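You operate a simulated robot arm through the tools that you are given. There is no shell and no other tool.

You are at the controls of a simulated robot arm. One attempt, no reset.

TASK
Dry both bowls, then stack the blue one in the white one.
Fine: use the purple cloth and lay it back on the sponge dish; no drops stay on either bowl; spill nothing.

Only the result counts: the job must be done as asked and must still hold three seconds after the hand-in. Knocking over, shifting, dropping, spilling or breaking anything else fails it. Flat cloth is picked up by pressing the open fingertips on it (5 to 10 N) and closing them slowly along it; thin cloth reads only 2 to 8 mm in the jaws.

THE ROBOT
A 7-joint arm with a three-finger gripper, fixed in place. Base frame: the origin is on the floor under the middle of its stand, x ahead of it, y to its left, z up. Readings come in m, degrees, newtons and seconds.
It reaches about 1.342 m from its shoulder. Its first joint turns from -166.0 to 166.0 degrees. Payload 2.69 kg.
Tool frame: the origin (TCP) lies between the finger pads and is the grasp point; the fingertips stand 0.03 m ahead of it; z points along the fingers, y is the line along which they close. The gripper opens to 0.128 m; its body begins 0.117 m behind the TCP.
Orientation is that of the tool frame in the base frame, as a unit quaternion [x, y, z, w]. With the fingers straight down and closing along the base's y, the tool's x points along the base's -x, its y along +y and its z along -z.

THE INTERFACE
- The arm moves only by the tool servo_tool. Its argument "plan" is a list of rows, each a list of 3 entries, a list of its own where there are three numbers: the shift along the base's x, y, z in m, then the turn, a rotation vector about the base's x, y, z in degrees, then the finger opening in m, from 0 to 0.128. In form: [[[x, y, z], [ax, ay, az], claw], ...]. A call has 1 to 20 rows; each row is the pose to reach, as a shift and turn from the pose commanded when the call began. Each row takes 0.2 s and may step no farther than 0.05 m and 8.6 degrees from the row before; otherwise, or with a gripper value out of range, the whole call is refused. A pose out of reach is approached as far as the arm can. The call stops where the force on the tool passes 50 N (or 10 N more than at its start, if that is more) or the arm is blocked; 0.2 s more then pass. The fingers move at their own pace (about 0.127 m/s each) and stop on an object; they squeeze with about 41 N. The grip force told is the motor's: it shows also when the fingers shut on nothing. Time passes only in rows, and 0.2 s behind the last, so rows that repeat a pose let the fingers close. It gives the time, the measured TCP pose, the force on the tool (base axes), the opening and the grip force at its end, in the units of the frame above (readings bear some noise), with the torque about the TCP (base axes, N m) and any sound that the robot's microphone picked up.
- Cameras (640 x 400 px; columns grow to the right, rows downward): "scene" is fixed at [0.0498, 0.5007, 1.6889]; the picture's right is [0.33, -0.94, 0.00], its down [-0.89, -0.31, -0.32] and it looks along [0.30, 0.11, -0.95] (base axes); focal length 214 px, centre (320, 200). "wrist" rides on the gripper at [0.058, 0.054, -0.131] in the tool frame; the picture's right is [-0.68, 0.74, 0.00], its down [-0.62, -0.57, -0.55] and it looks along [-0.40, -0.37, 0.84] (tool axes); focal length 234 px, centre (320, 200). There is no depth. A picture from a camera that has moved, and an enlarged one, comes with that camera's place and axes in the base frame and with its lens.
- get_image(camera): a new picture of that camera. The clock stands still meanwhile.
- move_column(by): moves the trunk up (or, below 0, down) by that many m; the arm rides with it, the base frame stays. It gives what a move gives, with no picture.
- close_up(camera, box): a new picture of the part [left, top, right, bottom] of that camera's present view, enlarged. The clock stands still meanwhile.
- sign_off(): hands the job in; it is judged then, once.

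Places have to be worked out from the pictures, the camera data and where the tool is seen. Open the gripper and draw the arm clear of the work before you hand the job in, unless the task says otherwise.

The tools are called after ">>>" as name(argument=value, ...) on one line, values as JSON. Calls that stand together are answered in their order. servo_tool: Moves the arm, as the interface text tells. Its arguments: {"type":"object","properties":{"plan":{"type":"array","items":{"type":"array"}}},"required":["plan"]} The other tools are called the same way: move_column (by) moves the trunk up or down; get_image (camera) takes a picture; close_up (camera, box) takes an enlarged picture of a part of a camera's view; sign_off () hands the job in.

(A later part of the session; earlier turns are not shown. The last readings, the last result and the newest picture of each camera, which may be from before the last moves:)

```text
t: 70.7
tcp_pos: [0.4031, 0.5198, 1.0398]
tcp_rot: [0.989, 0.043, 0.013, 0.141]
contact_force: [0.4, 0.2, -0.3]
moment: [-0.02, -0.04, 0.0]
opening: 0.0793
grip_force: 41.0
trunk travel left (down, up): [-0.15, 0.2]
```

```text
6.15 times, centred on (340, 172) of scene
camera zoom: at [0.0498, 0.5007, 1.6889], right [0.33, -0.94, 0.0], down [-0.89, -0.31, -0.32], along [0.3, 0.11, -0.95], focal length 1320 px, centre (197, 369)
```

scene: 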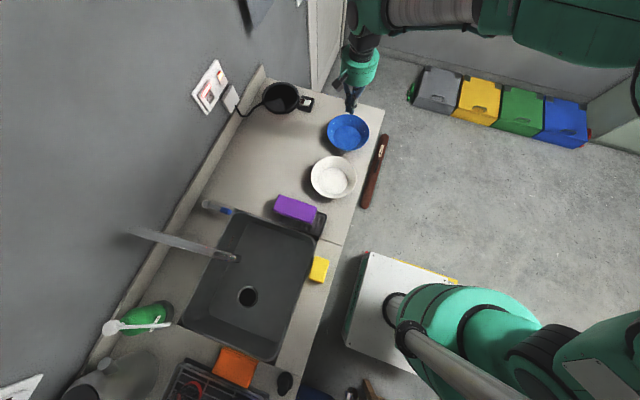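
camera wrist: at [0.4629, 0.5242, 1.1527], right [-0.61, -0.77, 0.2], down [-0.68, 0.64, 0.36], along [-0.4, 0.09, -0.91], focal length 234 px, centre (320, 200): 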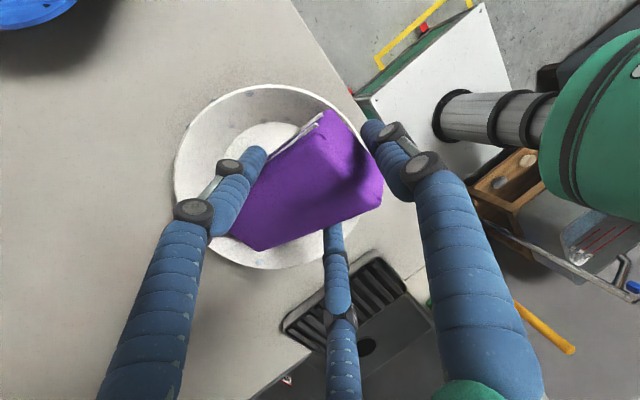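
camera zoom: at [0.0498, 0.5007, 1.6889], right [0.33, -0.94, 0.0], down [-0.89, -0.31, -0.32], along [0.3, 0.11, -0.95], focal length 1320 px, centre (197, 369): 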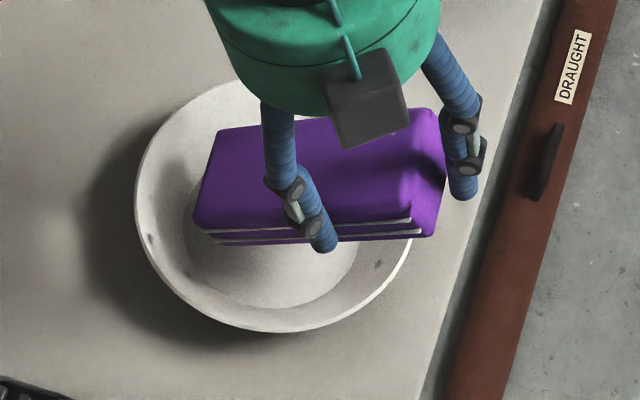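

Force and moment say the pad is pressing near its lower end edge and the light bowl may be tipping slightly under 19 N, so I must press less. I'll lift clear and take a clean look at which drops remain in the white bowl.

>>> servo_tool(plan=[[[0, 0, 0.03], [0, 0, 0], 0.04], [[-0.02, 0.02, 0.045], [0, 0, 0], 0.04], [[-0.04, 0.05, 0.045], [0, 0, 0], 0.04], [[-0.06, 0.08, 0.045], [0, 0, 0], 0.04], [[-0.078, 0.112, 0.045], [0, 0, 0], 0.04], [[-0.078, 0.112, 0.045], [0, 0, 0], 0.04]])

>>> get_image(camera="wrist")

>>> close_up(camera="wrist", box=[200, 0, 380, 120])

>>> close_up(camera="scene", box=[300, 140, 370, 205])

```text
t: 72.1
tcp_pos: [0.3254, 0.6325, 1.0832]
tcp_rot: [0.989, 0.042, 0.013, 0.141]
contact_force: [0.0, 0.6, -1.0]
moment: [-0.04, -0.03, 0.02]
opening: 0.0789
grip_force: 41.1
trunk travel left (down, up): [-0.15, 0.2]
```

```text
taken
camera wrist: at [0.3831, 0.6222, 1.2253], right [-0.61, -0.76, 0.2], down [-0.68, 0.64, 0.36], along [-0.4, 0.09, -0.91], focal length 234 px, centre (320, 200)
```

wrist: 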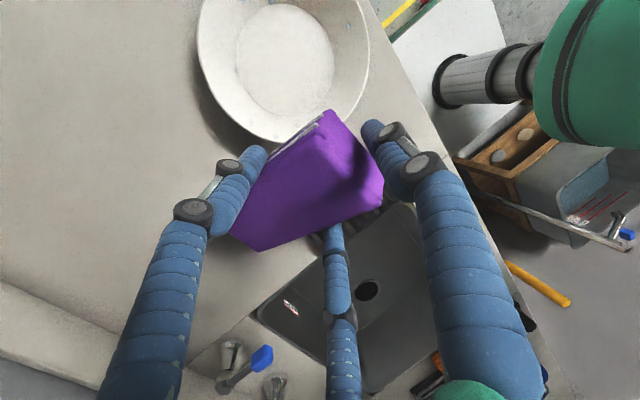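

```text
3.33 times, centred on (290, 60) of wrist
camera zoom: at [0.3831, 0.6222, 1.2253], right [-0.61, -0.76, 0.2], down [-0.68, 0.64, 0.36], along [-0.4, 0.09, -0.91], focal length 781 px, centre (420, 667)
```

zoom: 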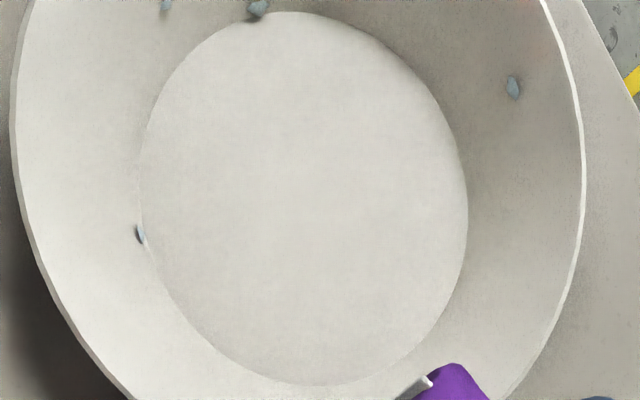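

```text
6.15 times, centred on (335, 172) of scene
camera zoom: at [0.0498, 0.5007, 1.6889], right [0.33, -0.94, 0.0], down [-0.89, -0.31, -0.32], along [0.3, 0.11, -0.95], focal length 1320 px, centre (228, 369)
```

zoom: 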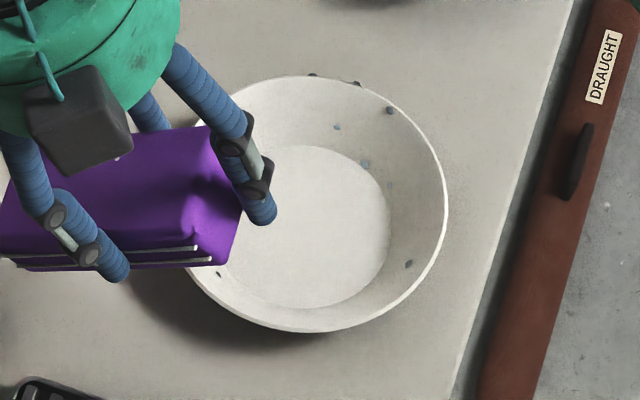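

>>> servo_tool(plan=[[[-0.003, 0.005, 0.04], [0, 0, 0], 0.04], [[-0.003, 0.005, 0.08], [0, 0, 0], 0.04], [[-0.003, 0.005, 0.12], [0, 0, 0], 0.04], [[-0.003, 0.005, 0.12], [0, 0, 0], 0.04]])

>>> close_up(camera="wrist", box=[200, 0, 360, 120])

>>> close_up(camera="scene", box=[300, 140, 370, 205])

```text
t: 73.1
tcp_pos: [0.3189, 0.6364, 1.2046]
tcp_rot: [0.989, 0.044, 0.014, 0.141]
contact_force: [0.8, -0.5, -0.4]
moment: [0.0, -0.02, 0.01]
opening: 0.0784
grip_force: 40.5
trunk travel left (down, up): [-0.15, 0.2]
```

```text
3.33 times, centred on (280, 60) of wrist
camera zoom: at [0.3776, 0.6269, 1.3462], right [-0.61, -0.76, 0.2], down [-0.68, 0.64, 0.36], along [-0.4, 0.09, -0.91], focal length 781 px, centre (453, 667)
```

zoom: 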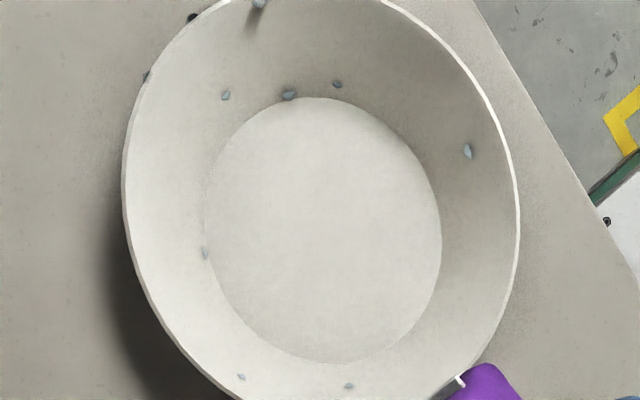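

```text
6.15 times, centred on (335, 172) of scene
camera zoom: at [0.0498, 0.5007, 1.6889], right [0.33, -0.94, 0.0], down [-0.89, -0.31, -0.32], along [0.3, 0.11, -0.95], focal length 1320 px, centre (228, 369)
```

zoom: 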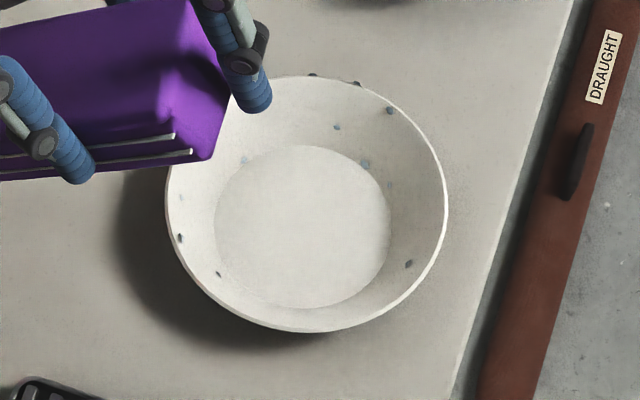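

The clean view shows eight inside drops still there, with the bowl's centre now at about (0.405, 0.575). My sweep radius had been too small to touch the wall after the bowl slid. I'll redo it with the right radius: go back over the bowl, lower in, then push outward gently.

>>> servo_tool(plan=[[[0.018, -0.017, -0.03], [0, 0, 0], 0.04], [[0.036, -0.034, -0.06], [0, 0, 0], 0.04], [[0.054, -0.051, -0.09], [0, 0, 0], 0.04], [[0.072, -0.068, -0.12], [0, 0, 0], 0.04], [[0.087, -0.083, -0.145], [0, 0, 0], 0.04], [[0.087, -0.083, -0.17], [0, 0, 0], 0.04], [[0.087, -0.083, -0.19], [0, 0, 0], 0.04], [[0.087, -0.083, -0.19], [0, 0, 0], 0.04]])

>>> close_up(camera="scene", box=[300, 140, 370, 205])

```text
t: 74.9
tcp_pos: [0.4089, 0.5573, 1.0137]
tcp_rot: [0.989, 0.043, 0.013, 0.141]
contact_force: [0.3, 1.3, -0.4]
moment: [0.02, 0.02, 0.03]
opening: 0.0788
grip_force: 41.0
trunk travel left (down, up): [-0.15, 0.2]
```

```text
6.15 times, centred on (335, 172) of scene
camera zoom: at [0.0498, 0.5007, 1.6889], right [0.33, -0.94, 0.0], down [-0.89, -0.31, -0.32], along [0.3, 0.11, -0.95], focal length 1320 px, centre (228, 369)
```

zoom: 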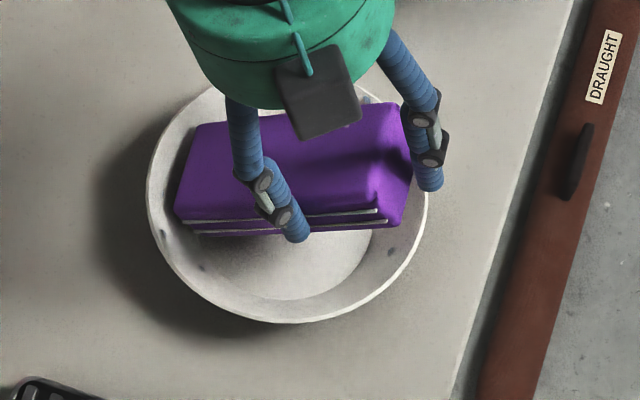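

The pad did meet the wall and nudged the bowl to about (0.404, 0.590). I'll now orbit back slowly with a firmer outward offset so the end face really rubs the low wall.

>>> servo_tool(plan=[[[-0.003, 0.0056, -0.002], [0, 0, 0], 0.04], [[-0.0056, 0.0055, -0.003], [0, 0, -8.4], 0.04], [[-0.0082, 0.0059, -0.003], [0, 0, -16.8], 0.04], [[-0.0108, 0.0066, -0.003], [0, 0, -25.2], 0.04], [[-0.0132, 0.0077, -0.003], [0, 0, -33.6], 0.04], [[-0.0154, 0.0092, -0.003], [0, 0, -42], 0.04], [[-0.0174, 0.0109, -0.003], [0, 0, -50.4], 0.04], [[-0.0191, 0.0129, -0.003], [0, 0, -58.8], 0.04], [[-0.0205, 0.0152, -0.003], [0, 0, -67.2], 0.04], [[-0.0215, 0.0176, -0.003], [0, 0, -75.6], 0.04], [[-0.0222, 0.0201, -0.003], [0, 0, -84], 0.04], [[-0.0225, 0.0227, -0.003], [0, 0, -92.4], 0.04], [[-0.0224, 0.0254, -0.003], [0, 0, -100.8], 0.04]])

>>> get_image(camera="wrist")

>>> close_up(camera="scene", box=[300, 140, 370, 205])

```text
t: 77.7
tcp_pos: [0.3874, 0.5816, 1.0119]
tcp_rot: [-0.662, 0.736, 0.1, -0.1]
contact_force: [-1.1, 0.9, 0.3]
moment: [-0.02, 0.02, 0.01]
opening: 0.0786
grip_force: 40.6
trunk travel left (down, up): [-0.15, 0.2]
```

```text
taken
camera wrist: at [0.3661, 0.526, 1.1527], right [-0.63, 0.75, 0.2], down [0.76, 0.55, 0.36], along [0.16, 0.38, -0.91], focal length 234 px, centre (320, 200)
```

wrist: 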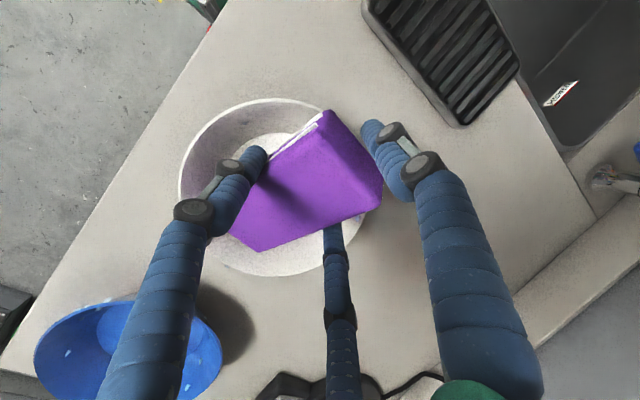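

```text
6.15 times, centred on (335, 172) of scene
camera zoom: at [0.0498, 0.5007, 1.6889], right [0.33, -0.94, 0.0], down [-0.89, -0.31, -0.32], along [0.3, 0.11, -0.95], focal length 1320 px, centre (228, 369)
```

zoom: 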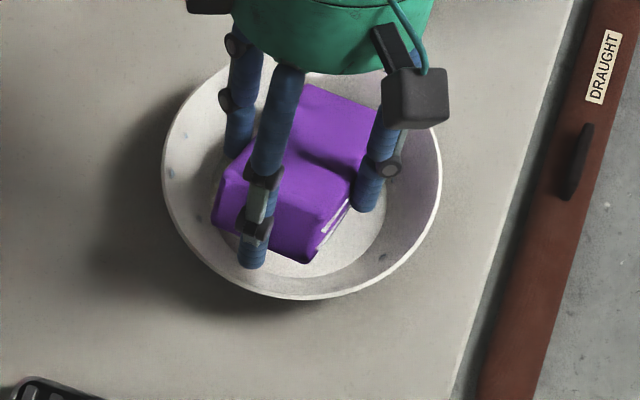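

>>> close_up(camera="wrist", box=[165, 80, 385, 290])

```text
1.90 times, centred on (275, 185) of wrist
camera zoom: at [0.3661, 0.526, 1.1527], right [-0.63, 0.75, 0.2], down [0.76, 0.55, 0.36], along [0.16, 0.38, -0.91], focal length 446 px, centre (406, 229)
```

zoom: 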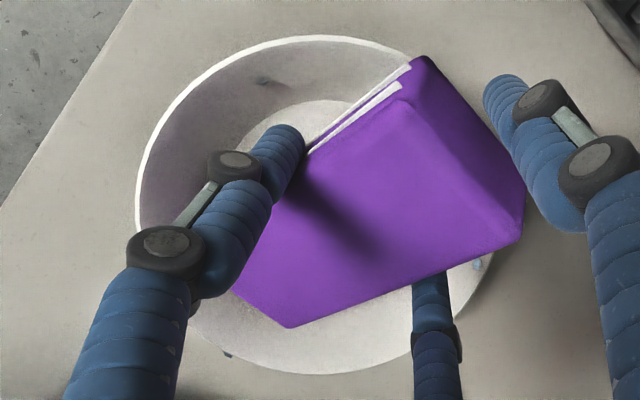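

I'll lift away again and get a clear view of the bowl to see what that pass removed.

>>> servo_tool(plan=[[[-0.008, 0, 0.03], [0, 0, 0], 0.04], [[-0.008, 0, 0.075], [0, 0, 0], 0.04], [[0.015, 0.012, 0.11], [0, 0, 0], 0.04], [[0.045, 0.028, 0.14], [0, 0, 0], 0.04], [[0.075, 0.044, 0.165], [0, 0, 0], 0.04], [[0.105, 0.06, 0.172], [0, 0, 0], 0.04], [[0.131, 0.076, 0.172], [0, 0, 0], 0.04], [[0.131, 0.076, 0.172], [0, 0, 0], 0.04]])

>>> close_up(camera="wrist", box=[200, 0, 380, 120])

>>> close_up(camera="scene", box=[300, 140, 370, 205])

```text
t: 79.5
tcp_pos: [0.5192, 0.6534, 1.1832]
tcp_rot: [-0.663, 0.735, 0.1, -0.1]
contact_force: [0.5, 0.0, -1.3]
moment: [-0.01, 0.06, -0.03]
opening: 0.0789
grip_force: 41.2
trunk travel left (down, up): [-0.15, 0.2]
```

```text
3.33 times, centred on (290, 60) of wrist
camera zoom: at [0.499, 0.5991, 1.3242], right [-0.64, 0.75, 0.2], down [0.76, 0.55, 0.36], along [0.16, 0.38, -0.91], focal length 781 px, centre (420, 667)
```

zoom: 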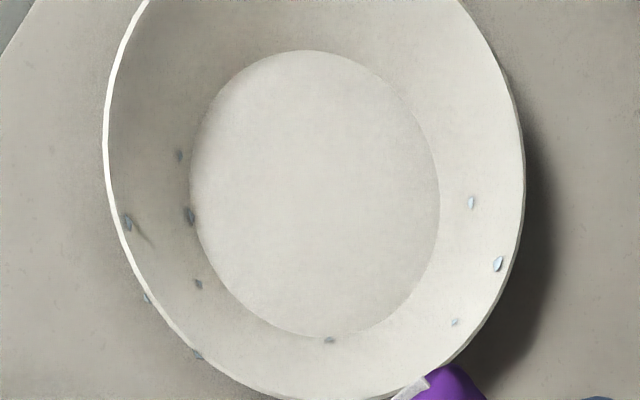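

```text
6.15 times, centred on (335, 172) of scene
camera zoom: at [0.0498, 0.5007, 1.6889], right [0.33, -0.94, 0.0], down [-0.89, -0.31, -0.32], along [0.3, 0.11, -0.95], focal length 1320 px, centre (228, 369)
```

zoom: 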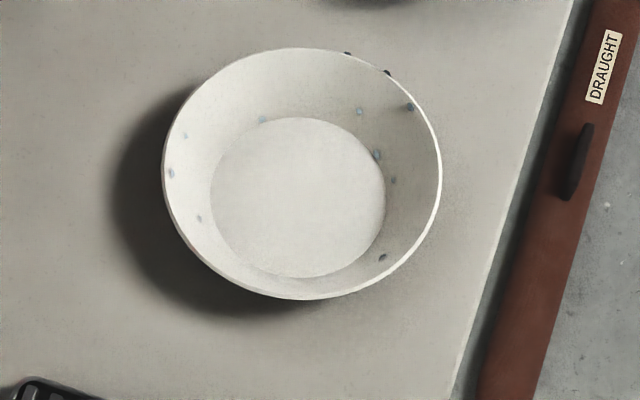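

No inside drop has been removed yet. Working out their positions, they sit at heights from 0.912 to 0.945, and my narrow contact line at 0.916 missed them all. Pitching the pad to about 48° should lay its end face flush along the wall, so I'll re-enter that way.

>>> servo_tool(plan=[[[-0.03, -0.016, -0.02], [0.3, 3, 0], 0.04], [[-0.06, -0.032, -0.045], [0.6, 6, 0], 0.04], [[-0.09, -0.048, -0.07], [0.95, 9, 0], 0.04], [[-0.1165, -0.065, -0.09], [1.25, 11.93, 0], 0.04], [[-0.1165, -0.065, -0.12], [1.25, 11.93, 0], 0.04], [[-0.1165, -0.065, -0.145], [1.25, 11.93, 0], 0.04], [[-0.1165, -0.065, -0.157], [1.25, 11.93, 0], 0.04], [[-0.1165, -0.065, -0.157], [1.25, 11.93, 0], 0.04]])

>>> close_up(camera="scene", box=[300, 140, 370, 205])

>>> close_up(camera="wrist", box=[165, 80, 385, 290])

```text
t: 81.3
tcp_pos: [0.4004, 0.5887, 1.0273]
tcp_rot: [-0.65, 0.719, 0.176, -0.17]
contact_force: [0.1, -0.6, -0.4]
moment: [-0.01, 0.04, -0.03]
opening: 0.0791
grip_force: 40.6
trunk travel left (down, up): [-0.15, 0.2]
```

```text
6.15 times, centred on (335, 172) of scene
camera zoom: at [0.0498, 0.5007, 1.6889], right [0.33, -0.94, 0.0], down [-0.89, -0.31, -0.32], along [0.3, 0.11, -0.95], focal length 1320 px, centre (228, 369)
```

zoom: 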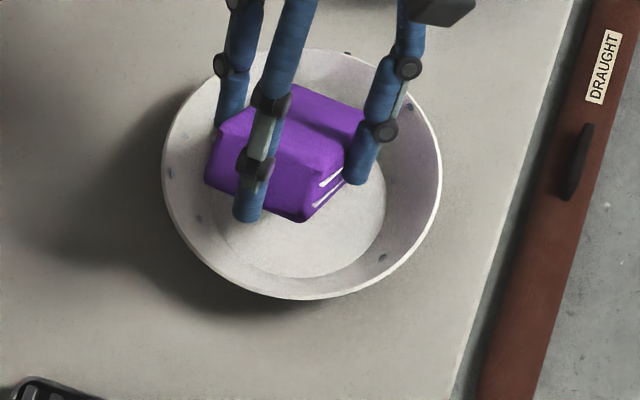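

```text
1.90 times, centred on (275, 185) of wrist
camera zoom: at [0.4104, 0.531, 1.1681], right [-0.58, 0.74, 0.34], down [0.81, 0.54, 0.21], along [-0.03, 0.4, -0.92], focal length 446 px, centre (406, 229)
```

zoom: 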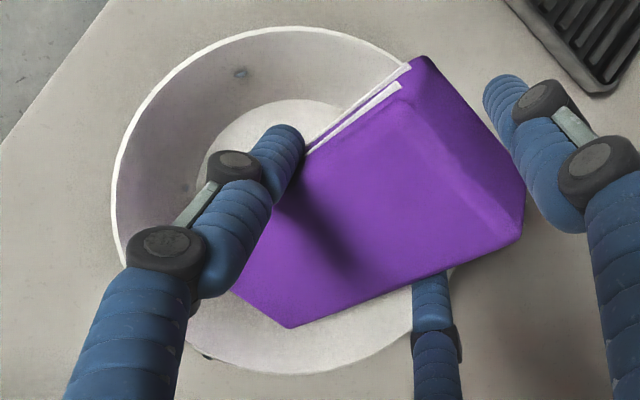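

The pad is inside with no contact and its end facing the +x wall. I'll lower 5 mm, push out until it bears on the wall, then yaw in place about the bowl's axis toward +y.

>>> servo_tool(plan=[[[0.004, -0.0005, -0.003], [0, 0, 0], 0.04], [[0.009, -0.001, -0.0055], [0, 0, 0], 0.04], [[0.013, -0.0015, -0.0055], [0, 0, 0], 0.04], [[0.017, -0.002, -0.0055], [0, 0, 0], 0.04], [[0.021, -0.0024, -0.0055], [0, 0, 0], 0.04], [[0.021, -0.0024, -0.0055], [0, 0, 0], 0.04]])

>>> close_up(camera="scene", box=[300, 140, 370, 205])

```text
t: 82.7
tcp_pos: [0.4229, 0.5873, 1.0242]
tcp_rot: [-0.651, 0.719, 0.177, -0.167]
contact_force: [-10.8, 1.5, 26.1]
moment: [0.47, -0.68, 0.23]
opening: 0.0785
grip_force: 40.6
trunk travel left (down, up): [-0.15, 0.2]
```

```text
6.15 times, centred on (335, 172) of scene
camera zoom: at [0.0498, 0.5007, 1.6889], right [0.33, -0.94, 0.0], down [-0.89, -0.31, -0.32], along [0.3, 0.11, -0.95], focal length 1320 px, centre (228, 369)
```

zoom: 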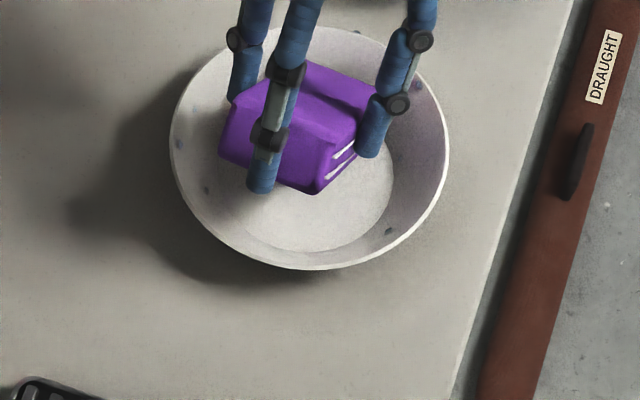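

It is now bearing on the wall, but at 26 N, which is too much. I'll raise 4 mm to lighten it, then yaw in place toward +y.

>>> servo_tool(plan=[[[0.002, 0, 0.002], [0, 0, 0], 0.04], [[0.004, 0, 0.004], [0, 0, 0], 0.04], [[0.005, 0.001, 0.004], [0, 0, 8.4], 0.04], [[0.006, 0.001, 0.004], [0, 0, 16.8], 0.04], [[0.007, 0.002, 0.004], [0, 0, 25.2], 0.04], [[0.008, 0.002, 0.004], [0, 0, 33.6], 0.04], [[0.009, 0.002, 0.004], [0, 0, 42], 0.04], [[0.01, 0.002, 0.004], [0, 0, 50.4], 0.04]])

>>> close_up(camera="scene", box=[300, 140, 370, 205])

>>> get_image(camera="wrist")

```text
t: 84.5
tcp_pos: [0.4318, 0.5902, 1.0271]
tcp_rot: [0.895, -0.372, -0.088, 0.228]
contact_force: [-0.2, -0.3, -0.6]
moment: [-0.01, 0.01, 0.0]
opening: 0.0793
grip_force: 29.0
trunk travel left (down, up): [-0.15, 0.2]
```

```text
6.15 times, centred on (335, 172) of scene
camera zoom: at [0.0498, 0.5007, 1.6889], right [0.33, -0.94, 0.0], down [-0.89, -0.31, -0.32], along [0.3, 0.11, -0.95], focal length 1320 px, centre (228, 369)
```

zoom: 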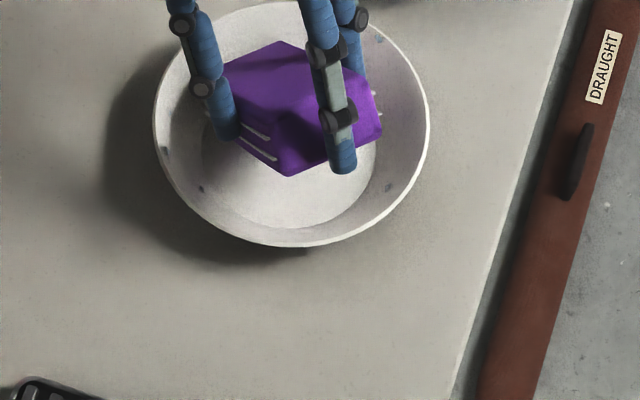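

```text
taken
camera wrist: at [0.4827, 0.5607, 1.1675], right [-0.94, 0.02, 0.34], down [0.1, 0.97, 0.21], along [-0.33, 0.23, -0.92], focal length 234 px, centre (320, 200)
```

wrist: 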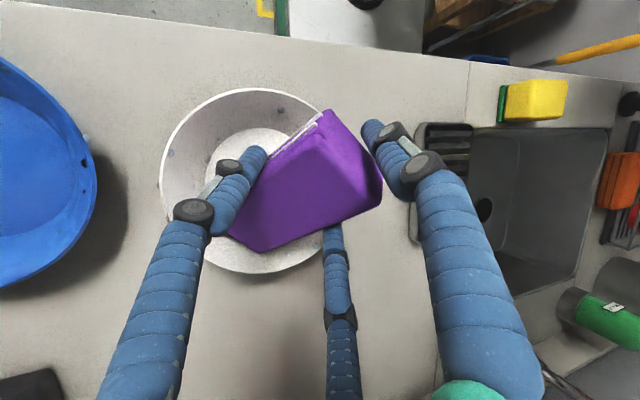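

>>> close_up(camera="wrist", box=[150, 80, 390, 290])

>>> close_up(camera="scene", box=[310, 135, 365, 185])

```text
1.90 times, centred on (270, 185) of wrist
camera zoom: at [0.4827, 0.5607, 1.1675], right [-0.94, 0.02, 0.34], down [0.1, 0.97, 0.21], along [-0.33, 0.23, -0.92], focal length 446 px, centre (415, 229)
```

zoom: 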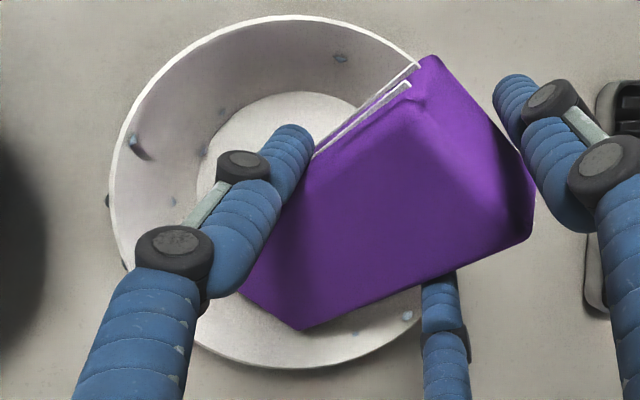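

```text
8.00 times, centred on (338, 160) of scene
camera zoom: at [0.0498, 0.5007, 1.6889], right [0.33, -0.94, 0.0], down [-0.89, -0.31, -0.32], along [0.3, 0.11, -0.95], focal length 1716 px, centre (180, 520)
```

zoom: 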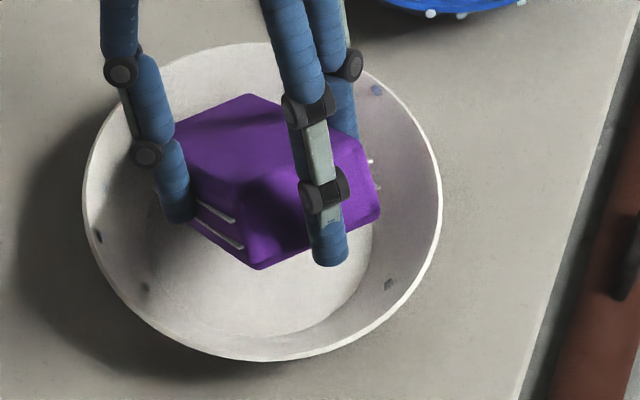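

The drops in that sector are still there; only the pad's two corners touch, at one height. I'll test a proper upward stroke: aim the pad so its trailing corner runs up the wall at azimuth −30°, where drops sit at z≈0.913 and 0.944.

>>> servo_tool(plan=[[[-0.004, -0.003, 0.015], [0, 0, 0], 0.04], [[-0.008, 0.002, 0.03], [0, 0, -7.7], 0.04], [[-0.01, 0.006, 0.03], [0, 0, -15.4], 0.04], [[-0.012, 0.01, 0.03], [0, 0, -23.1], 0.04], [[-0.013, 0.013, 0.03], [0, 0, -30.8], 0.04], [[-0.013, 0.014, 0.03], [0, 0, -38.5], 0.04], [[-0.013, 0.015, 0.02], [0, 0, -46.2], 0.04], [[-0.013, 0.015, 0.005], [0, 0, -46.2], 0.04], [[-0.013, 0.015, 0.0], [0, 0, -46.2], 0.04], [[-0.007, 0.0148, 0.0], [0, 0, -46.2], 0.04], [[-0.001, 0.0146, 0.0], [0, 0, -46.2], 0.04], [[0.003, 0.0145, 0.0], [0, 0, -46.2], 0.04], [[0.006, 0.0145, 0.0], [0, 0, -46.2], 0.04]])

>>> close_up(camera="scene", box=[310, 135, 365, 185])

>>> close_up(camera="wrist", box=[150, 80, 390, 290])

```text
t: 87.3
tcp_pos: [0.4401, 0.6056, 1.0272]
tcp_rot: [-0.676, 0.695, 0.17, -0.174]
contact_force: [-2.0, -0.9, 0.6]
moment: [-0.04, 0.01, 0.01]
opening: 0.0788
grip_force: 29.0
trunk travel left (down, up): [-0.15, 0.2]
```

```text
8.00 times, centred on (338, 160) of scene
camera zoom: at [0.0498, 0.5007, 1.6889], right [0.33, -0.94, 0.0], down [-0.89, -0.31, -0.32], along [0.3, 0.11, -0.95], focal length 1716 px, centre (180, 520)
```

zoom: 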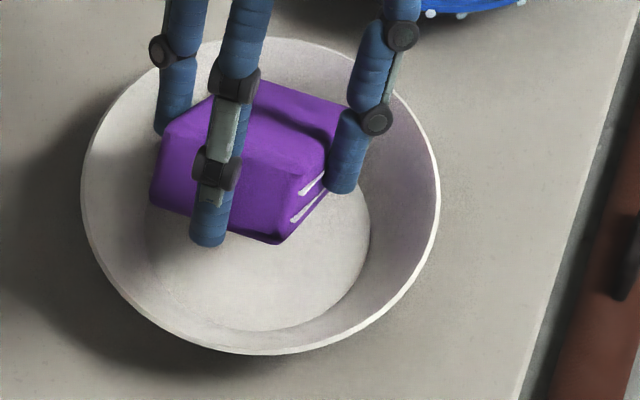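

```text
1.90 times, centred on (270, 185) of wrist
camera zoom: at [0.4524, 0.5473, 1.1674], right [-0.63, 0.7, 0.34], down [0.77, 0.6, 0.21], along [-0.06, 0.39, -0.92], focal length 446 px, centre (415, 229)
```

zoom: 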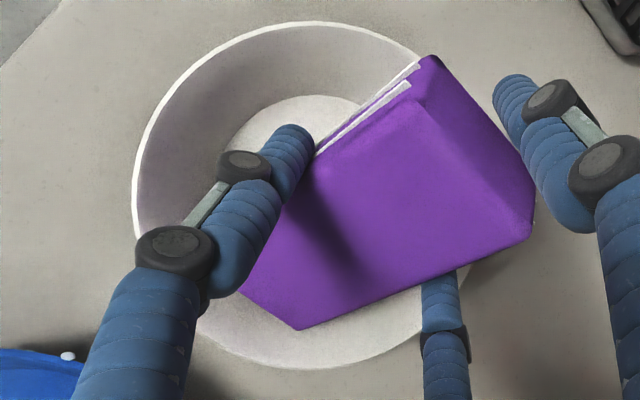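

All the drops visible in the white bowl have disappeared, so drying seems to be counted over the rubbing as a whole. I'll back out, lift and inspect the white bowl, including its outside.

>>> servo_tool(plan=[[[-0.012, 0, 0.01], [0, 0, 0], 0.04], [[-0.015, 0, 0.05], [0, 0, 0], 0.04], [[-0.01, 0.005, 0.095], [0, 0, 0], 0.04], [[0.02, 0.02, 0.13], [0, 0, 0], 0.04], [[0.05, 0.035, 0.155], [0, 0, 0], 0.04], [[0.08, 0.05, 0.165], [0, 0, 0], 0.04], [[0.11, 0.065, 0.165], [0, 0, 0], 0.04], [[0.11, 0.065, 0.165], [0, 0, 0], 0.04]])

>>> get_image(camera="wrist")

>>> close_up(camera="scene", box=[300, 90, 400, 190])

```text
t: 89.1
tcp_pos: [0.5526, 0.6693, 1.1936]
tcp_rot: [-0.676, 0.695, 0.17, -0.176]
contact_force: [0.1, 0.2, -1.9]
moment: [-0.05, 0.11, -0.02]
opening: 0.0791
grip_force: 29.5
trunk travel left (down, up): [-0.15, 0.2]
```

```text
taken
camera wrist: at [0.5655, 0.6132, 1.3344], right [-0.63, 0.7, 0.34], down [0.77, 0.6, 0.21], along [-0.06, 0.39, -0.92], focal length 234 px, centre (320, 200)
```

wrist: 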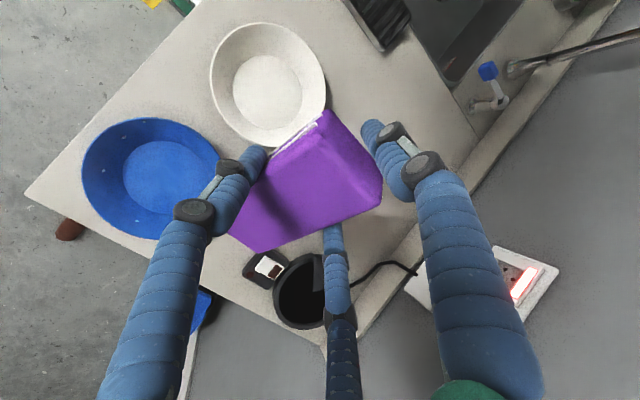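

```text
4.00 times, centred on (350, 140) of scene
camera zoom: at [0.0498, 0.5007, 1.6889], right [0.33, -0.94, 0.0], down [-0.89, -0.31, -0.32], along [0.3, 0.11, -0.95], focal length 858 px, centre (200, 440)
```

zoom: 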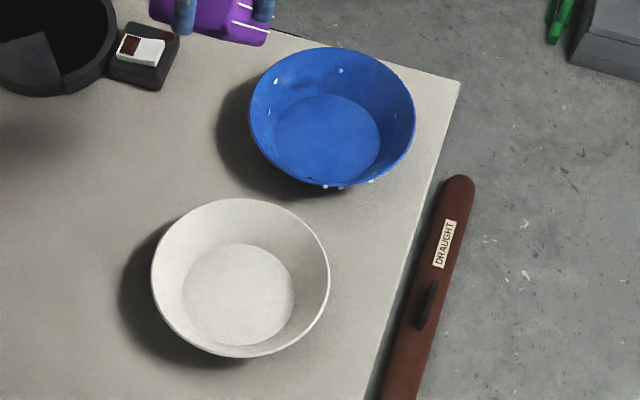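

>>> close_up(camera="wrist", box=[195, 10, 345, 155])

>>> close_up(camera="wrist", box=[70, 105, 240, 245])

```text
2.76 times, centred on (270, 82) of wrist
camera zoom: at [0.5655, 0.6132, 1.3344], right [-0.63, 0.7, 0.34], down [0.77, 0.6, 0.21], along [-0.06, 0.39, -0.92], focal length 646 px, centre (458, 524)
```

zoom: 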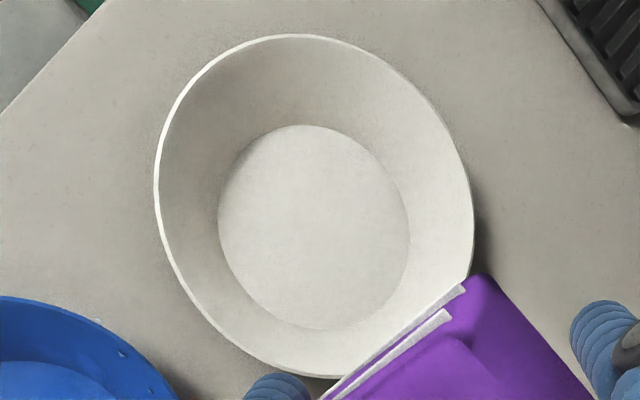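

```text
2.86 times, centred on (155, 175) of wrist
camera zoom: at [0.5655, 0.6132, 1.3344], right [-0.63, 0.7, 0.34], down [0.77, 0.6, 0.21], along [-0.06, 0.39, -0.92], focal length 669 px, centre (791, 271)
```

zoom: 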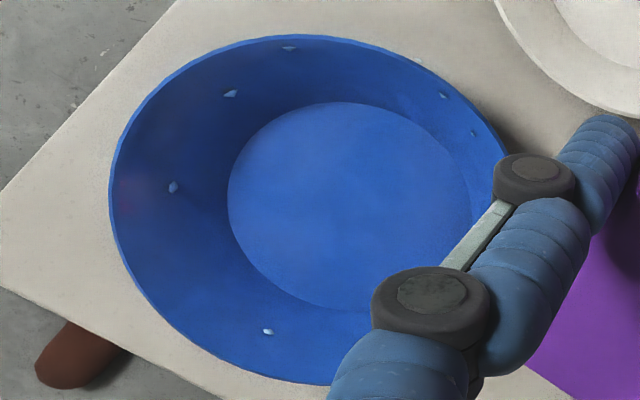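

The white bowl is fully dry, with no drops inside or out. The blue bowl is at about (0.664, 0.574), so I'll carry the pad over it and enter with the end over its floor, away from the walls.

>>> servo_tool(plan=[[[0.02, -0.024, -0.03], [0, 0, 0], 0.04], [[0.04, -0.048, -0.06], [0, 0, 0], 0.04], [[0.06, -0.072, -0.09], [0, 0, 0], 0.04], [[0.08, -0.094, -0.113], [0, 0, 0], 0.04], [[0.08, -0.094, -0.135], [0, 0, 0], 0.04], [[0.08, -0.094, -0.155], [0, 0, 0], 0.04], [[0.08, -0.094, -0.165], [0, 0, 0], 0.04], [[0.08, -0.094, -0.165], [0, 0, 0], 0.04]])

>>> get_image(camera="wrist")

>>> close_up(camera="scene", box=[300, 90, 400, 190])

```text
t: 90.9
tcp_pos: [0.6294, 0.5787, 1.0266]
tcp_rot: [-0.676, 0.695, 0.171, -0.174]
contact_force: [0.1, 0.4, -0.2]
moment: [0.02, 0.01, 0.01]
opening: 0.079
grip_force: 29.3
trunk travel left (down, up): [-0.15, 0.2]
```

```text
taken
camera wrist: at [0.6425, 0.5205, 1.1671], right [-0.63, 0.7, 0.34], down [0.77, 0.6, 0.21], along [-0.06, 0.39, -0.92], focal length 234 px, centre (320, 200)
```

wrist: 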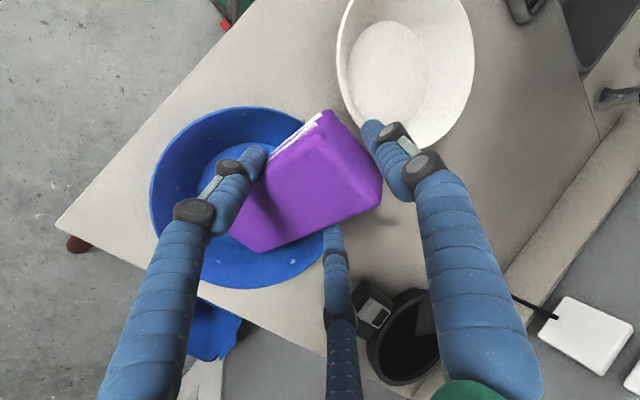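

```text
4.00 times, centred on (350, 140) of scene
camera zoom: at [0.0498, 0.5007, 1.6889], right [0.33, -0.94, 0.0], down [-0.89, -0.31, -0.32], along [0.3, 0.11, -0.95], focal length 858 px, centre (200, 440)
```

zoom: 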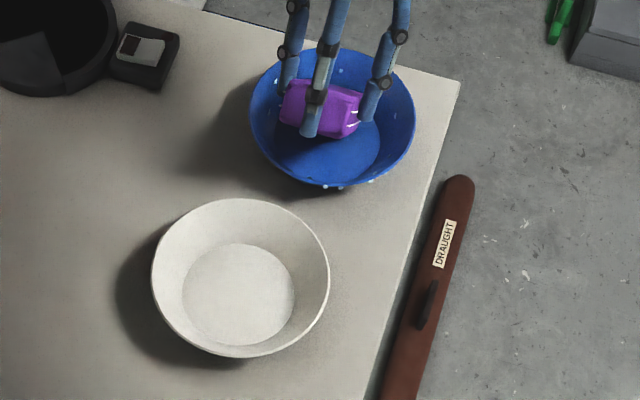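

The pad is inside the blue bowl and not touching. I'll lower in 2 mm steps to find light floor contact.

>>> servo_tool(plan=[[[0, 0, -0.002], [0, 0, 0], 0.04], [[0, 0, -0.004], [0, 0, 0], 0.04], [[0, 0, -0.004], [0, 0, 0], 0.04]])

>>> servo_tool(plan=[[[0, 0, -0.002], [0, 0, 0], 0.04], [[0, 0, -0.002], [0, 0, 0], 0.04]])

```text
t: 91.7
tcp_pos: [0.628, 0.5778, 1.0233]
tcp_rot: [-0.676, 0.695, 0.171, -0.174]
contact_force: [0.8, 2.5, 6.8]
moment: [0.47, -0.48, 0.08]
opening: 0.0792
grip_force: 29.6
trunk travel left (down, up): [-0.15, 0.2]
```

```text
t: 92.3
tcp_pos: [0.6278, 0.5763, 1.023]
tcp_rot: [-0.676, 0.695, 0.171, -0.174]
contact_force: [-2.4, 2.7, 20.5]
moment: [0.82, -0.96, 0.11]
opening: 0.0789
grip_force: 28.8
trunk travel left (down, up): [-0.15, 0.2]
```

About 7 N came at 1.0233 and 20 N two millimetres lower, so the floor is at about 0.913. I'll ease back to the lighter press and rub back and forth over the floor.

>>> servo_tool(plan=[[[0, 0, 0.002], [0, 0, 0], 0.04], [[0.008, 0, 0.002], [0, 0, 0], 0.04], [[0.016, 0, 0.002], [0, 0, 0], 0.04], [[0.008, 0, 0.002], [0, 0, 0], 0.04], [[0, 0, 0.002], [0, 0, 0], 0.04], [[-0.01, 0, 0.002], [0, 0, 0], 0.04], [[-0.02, 0, 0.002], [0, 0, 0], 0.04], [[-0.03, 0, 0.002], [0, 0, 0], 0.04], [[-0.02, 0.005, 0.002], [0, 0, 0], 0.04], [[-0.01, 0.01, 0.002], [0, 0, 0], 0.04], [[0, 0.01, 0.002], [0, 0, 0], 0.04], [[0, 0, 0.002], [0, 0, 0], 0.04], [[0, -0.01, 0.002], [0, 0, 0], 0.04], [[-0.01, -0.01, 0.002], [0, 0, 0], 0.04], [[-0.01, 0, 0.002], [0, 0, 0], 0.04], [[0, 0, 0.002], [0, 0, 0], 0.04]])

>>> close_up(camera="scene", box=[320, 90, 390, 160])

>>> close_up(camera="wrist", box=[130, 90, 360, 300])

```text
t: 95.7
tcp_pos: [0.6298, 0.5769, 1.0223]
tcp_rot: [-0.676, 0.695, 0.17, -0.174]
contact_force: [0.5, -0.3, 2.0]
moment: [0.02, -0.28, -0.09]
opening: 0.0789
grip_force: 29.3
trunk travel left (down, up): [-0.15, 0.2]
```

```text
5.71 times, centred on (355, 125) of scene
camera zoom: at [0.0498, 0.5007, 1.6889], right [0.33, -0.94, 0.0], down [-0.89, -0.31, -0.32], along [0.3, 0.11, -0.95], focal length 1226 px, centre (120, 629)
```

zoom: 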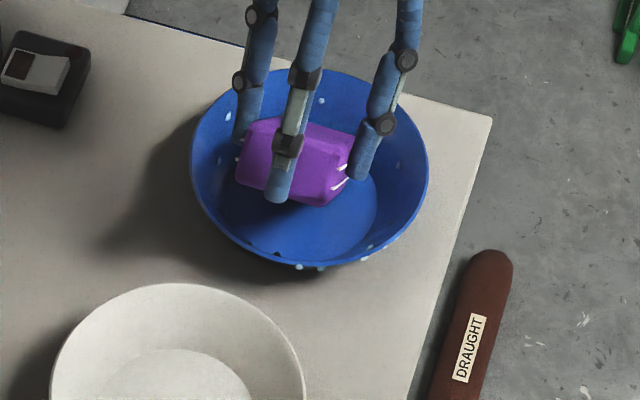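

```text
1.90 times, centred on (245, 195) of wrist
camera zoom: at [0.6416, 0.5186, 1.1625], right [-0.63, 0.7, 0.34], down [0.77, 0.6, 0.21], along [-0.06, 0.39, -0.92], focal length 446 px, centre (463, 210)
```

zoom: 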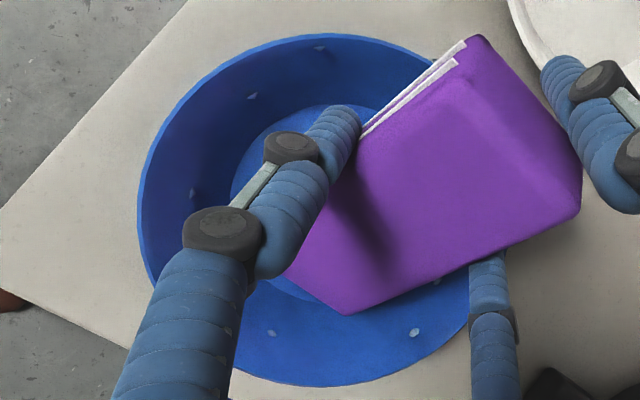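

The drops on the blue bowl remain so far. Now I'll do the wall-and-floor-corner sweep that worked on the white bowl: push out to the corner, then yaw about the bowl's axis from +x to +y.

>>> servo_tool(plan=[[[0.0095, -0.001, 0], [0, 0, 0], 0.04], [[0.019, -0.002, 0], [0, 0, 0], 0.04], [[0.0285, -0.0027, 0], [0, 0, 0], 0.04], [[0.0285, -0.0037, 0], [0, 0, 8.4], 0.04], [[0.0287, -0.0047, 0], [0, 0, 16.8], 0.04], [[0.0291, -0.0057, 0], [0, 0, 25.2], 0.04], [[0.0295, -0.0066, 0], [0, 0, 33.6], 0.04], [[0.0301, -0.0074, 0], [0, 0, 42], 0.04], [[0.0309, -0.0081, 0], [0, 0, 50.4], 0.04], [[0.0317, -0.0088, 0], [0, 0, 58.8], 0.04], [[0.0326, -0.0093, 0], [0, 0, 67.2], 0.04], [[0.0335, -0.0096, 0], [0, 0, 75.6], 0.04], [[0.0345, -0.0098, 0], [0, 0, 84], 0.04], [[0.0355, -0.0099, 0], [0, 0, 92.4], 0.04]])

>>> close_up(camera="scene", box=[320, 90, 390, 160])

>>> close_up(camera="wrist", box=[130, 70, 360, 300])

```text
t: 98.7
tcp_pos: [0.663, 0.5665, 1.0217]
tcp_rot: [0.969, 0.008, 0.008, 0.245]
contact_force: [-2.4, -0.2, 4.5]
moment: [0.2, 0.46, 0.18]
opening: 0.0789
grip_force: 29.8
trunk travel left (down, up): [-0.15, 0.2]
```

```text
5.71 times, centred on (355, 125) of scene
camera zoom: at [0.0498, 0.5007, 1.6889], right [0.33, -0.94, 0.0], down [-0.89, -0.31, -0.32], along [0.3, 0.11, -0.95], focal length 1226 px, centre (120, 629)
```

zoom: 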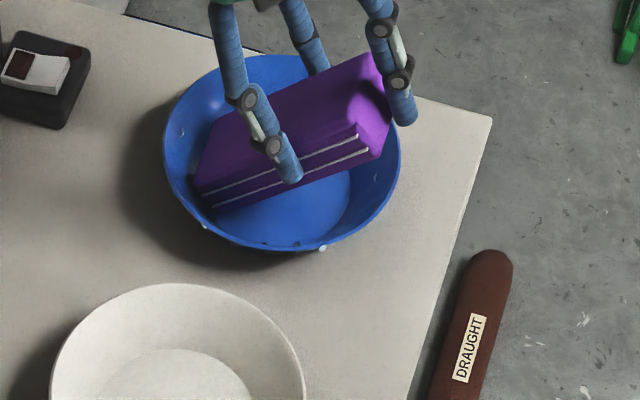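

```text
1.74 times, centred on (245, 185) of wrist
camera zoom: at [0.7191, 0.5825, 1.1625], right [-0.67, -0.66, 0.34], down [-0.63, 0.74, 0.21], along [-0.39, -0.08, -0.92], focal length 407 px, centre (450, 226)
```

zoom: 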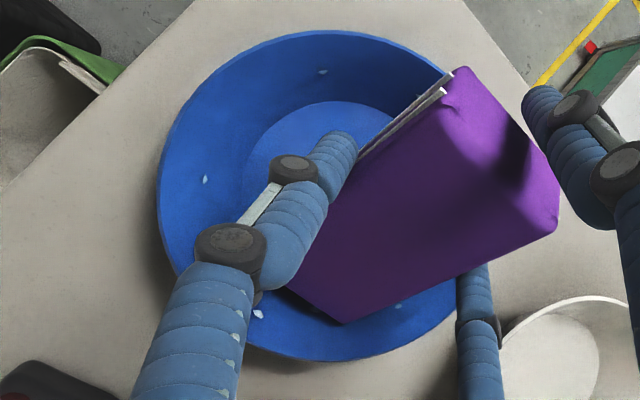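

The bowl was dragged along to about (0.671, 0.597), so pad friction on the floor is carrying it. I'll lift 1.5 mm for a lighter rub and sweep back around from +y through +x toward −y.

>>> servo_tool(plan=[[[0.0048, 0.0161, 0.0015], [0, 0, -8.4], 0.04], [[0.0031, 0.0165, 0.0015], [0, 0, -16.8], 0.04], [[0.0015, 0.0171, 0.0015], [0, 0, -25.2], 0.04], [[-0.0001, 0.018, 0.0015], [0, 0, -33.6], 0.04], [[-0.0015, 0.019, 0.0015], [0, 0, -42], 0.04], [[-0.0027, 0.0203, 0.0015], [0, 0, -50.4], 0.04], [[-0.0037, 0.0217, 0.0015], [0, 0, -58.8], 0.04], [[-0.0045, 0.0233, 0.0015], [0, 0, -67.2], 0.04], [[-0.0051, 0.0249, 0.0015], [0, 0, -75.6], 0.04], [[-0.0054, 0.0267, 0.0015], [0, 0, -84], 0.04], [[-0.0055, 0.0284, 0.0015], [0, 0, -92.4], 0.04], [[-0.0053, 0.0302, 0.0015], [0, 0, -100.8], 0.04], [[-0.0049, 0.0319, 0.0015], [0, 0, -109.2], 0.04], [[-0.0042, 0.0335, 0.0015], [0, 0, -117.6], 0.04], [[-0.0033, 0.035, 0.0015], [0, 0, -126], 0.04], [[-0.0021, 0.0363, 0.0015], [0, 0, -134.4], 0.04], [[-0.0008, 0.0375, 0.0015], [0, 0, -142.8], 0.04], [[0.0006, 0.0385, 0.0015], [0, 0, -151.2], 0.04], [[0.0022, 0.0392, 0.0015], [0, 0, -159.6], 0.04], [[0.0039, 0.0397, 0.0015], [0, 0, -168], 0.04]])

>>> close_up(camera="scene", box=[320, 90, 390, 160])

>>> close_up(camera="wrist", box=[130, 70, 380, 300])

```text
t: 102.9
tcp_pos: [0.6689, 0.6051, 1.0243]
tcp_rot: [-0.108, 0.964, 0.241, -0.034]
contact_force: [-0.2, 2.2, 1.7]
moment: [-0.04, 0.04, -0.07]
opening: 0.079
grip_force: 29.4
trunk travel left (down, up): [-0.15, 0.2]
```

```text
5.71 times, centred on (355, 125) of scene
camera zoom: at [0.0498, 0.5007, 1.6889], right [0.33, -0.94, 0.0], down [-0.89, -0.31, -0.32], along [0.3, 0.11, -0.95], focal length 1226 px, centre (120, 629)
```

zoom: 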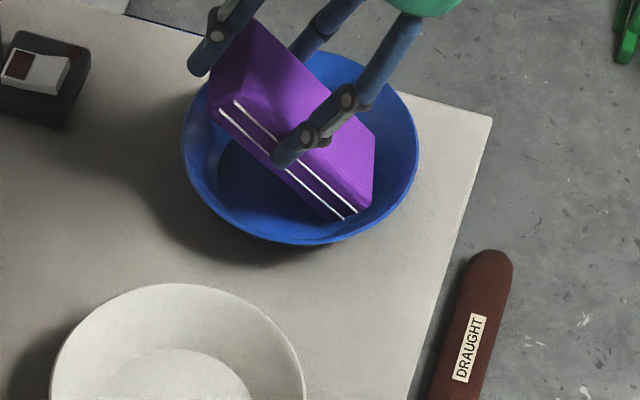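

```text
1.74 times, centred on (255, 185) of wrist
camera zoom: at [0.6158, 0.578, 1.1642], right [0.52, 0.78, 0.34], down [0.77, -0.6, 0.21], along [0.37, 0.15, -0.92], focal length 407 px, centre (433, 226)
```

zoom: 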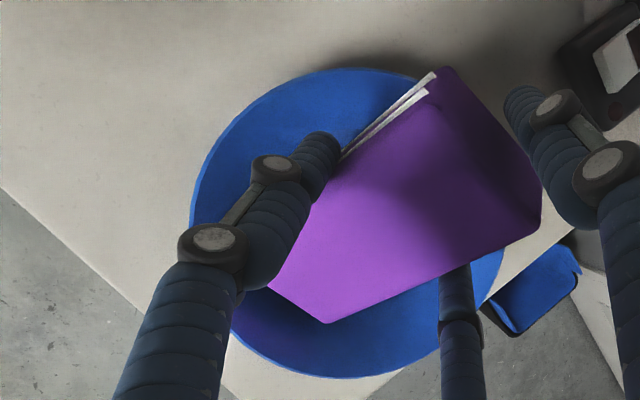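

No drops are visible on the blue bowl now. I'll lift out and move to where the wrist camera can see both bowls clearly.

>>> servo_tool(plan=[[[-0.003, 0.01, 0.015], [0, 0, 0], 0.04], [[-0.003, 0.01, 0.06], [0, 0, 0], 0.04], [[0.01, -0.01, 0.1], [0, 0, 0], 0.04], [[0.03, -0.04, 0.13], [0, 0, 0], 0.04], [[0.055, -0.07, 0.15], [0, 0, 0], 0.04], [[0.08, -0.1, 0.16], [0, 0, 0], 0.04], [[0.105, -0.13, 0.16], [0, 0, 0], 0.04], [[0.105, -0.13, 0.16], [0, 0, 0], 0.04]])

>>> get_image(camera="wrist")

>>> close_up(camera="scene", box=[300, 90, 400, 190])

```text
t: 104.7
tcp_pos: [0.7739, 0.4761, 1.1858]
tcp_rot: [-0.109, 0.964, 0.242, -0.033]
contact_force: [-0.7, -1.2, -1.4]
moment: [0.1, 0.08, 0.0]
opening: 0.0791
grip_force: 29.3
trunk travel left (down, up): [-0.15, 0.2]
```

```text
taken
camera wrist: at [0.7212, 0.45, 1.3259], right [0.52, 0.79, 0.34], down [0.77, -0.6, 0.21], along [0.37, 0.16, -0.92], focal length 234 px, centre (320, 200)
```

wrist: 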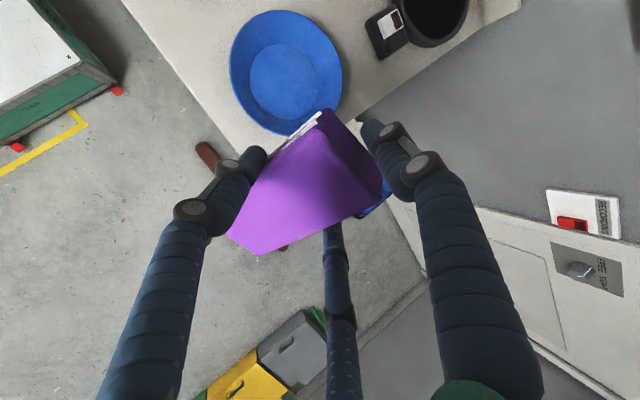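

```text
4.00 times, centred on (350, 140) of scene
camera zoom: at [0.0498, 0.5007, 1.6889], right [0.33, -0.94, 0.0], down [-0.89, -0.31, -0.32], along [0.3, 0.11, -0.95], focal length 858 px, centre (200, 440)
```

zoom: 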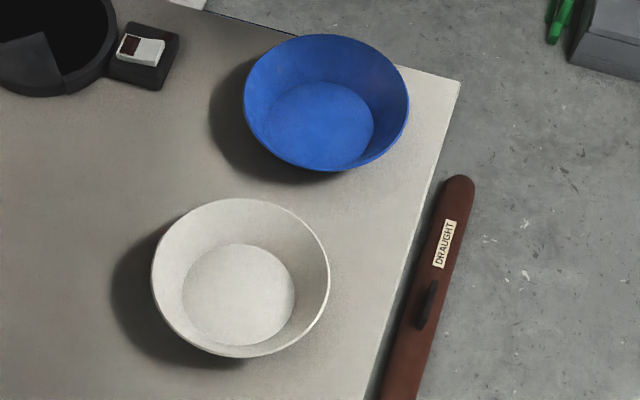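

>>> close_up(camera="wrist", box=[215, 0, 365, 145])

>>> close_up(camera="scene", box=[330, 92, 380, 140])

>>> close_up(camera="scene", box=[310, 130, 365, 185])

```text
2.76 times, centred on (290, 72) of wrist
camera zoom: at [0.7212, 0.45, 1.3259], right [0.52, 0.79, 0.34], down [0.77, -0.6, 0.21], along [0.37, 0.16, -0.92], focal length 646 px, centre (403, 552)
```

zoom: 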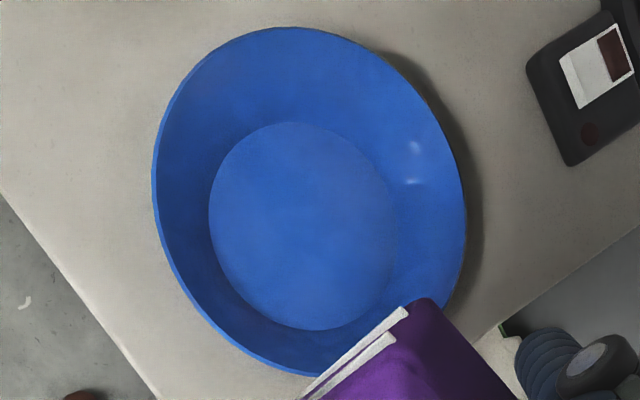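

```text
8.33 times, centred on (355, 116) of scene
camera zoom: at [0.0498, 0.5007, 1.6889], right [0.33, -0.94, 0.0], down [-0.89, -0.31, -0.32], along [0.3, 0.11, -0.95], focal length 1787 px, centre (28, 900)
```

zoom: 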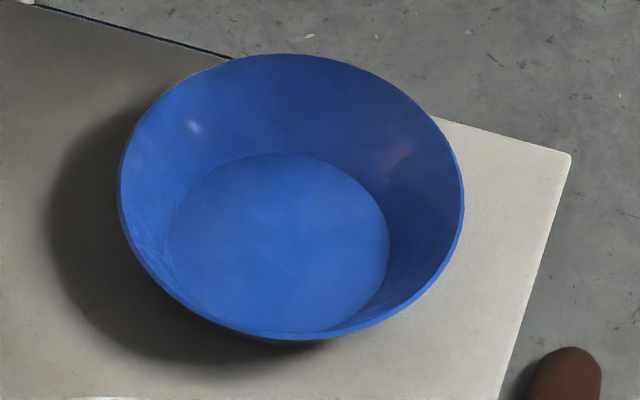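

```text
7.27 times, centred on (338, 158) of scene
camera zoom: at [0.0498, 0.5007, 1.6889], right [0.33, -0.94, 0.0], down [-0.89, -0.31, -0.32], along [0.3, 0.11, -0.95], focal length 1560 px, centre (193, 509)
```

zoom: 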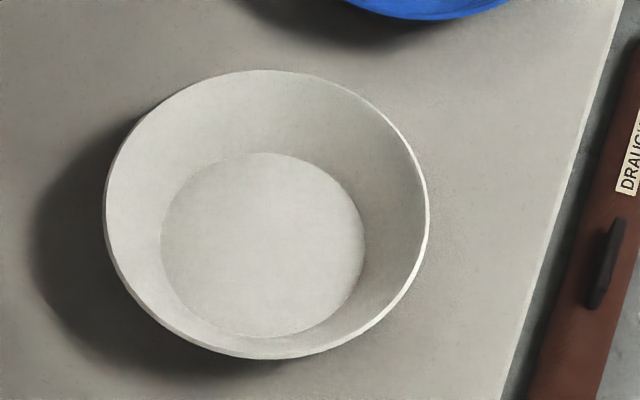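

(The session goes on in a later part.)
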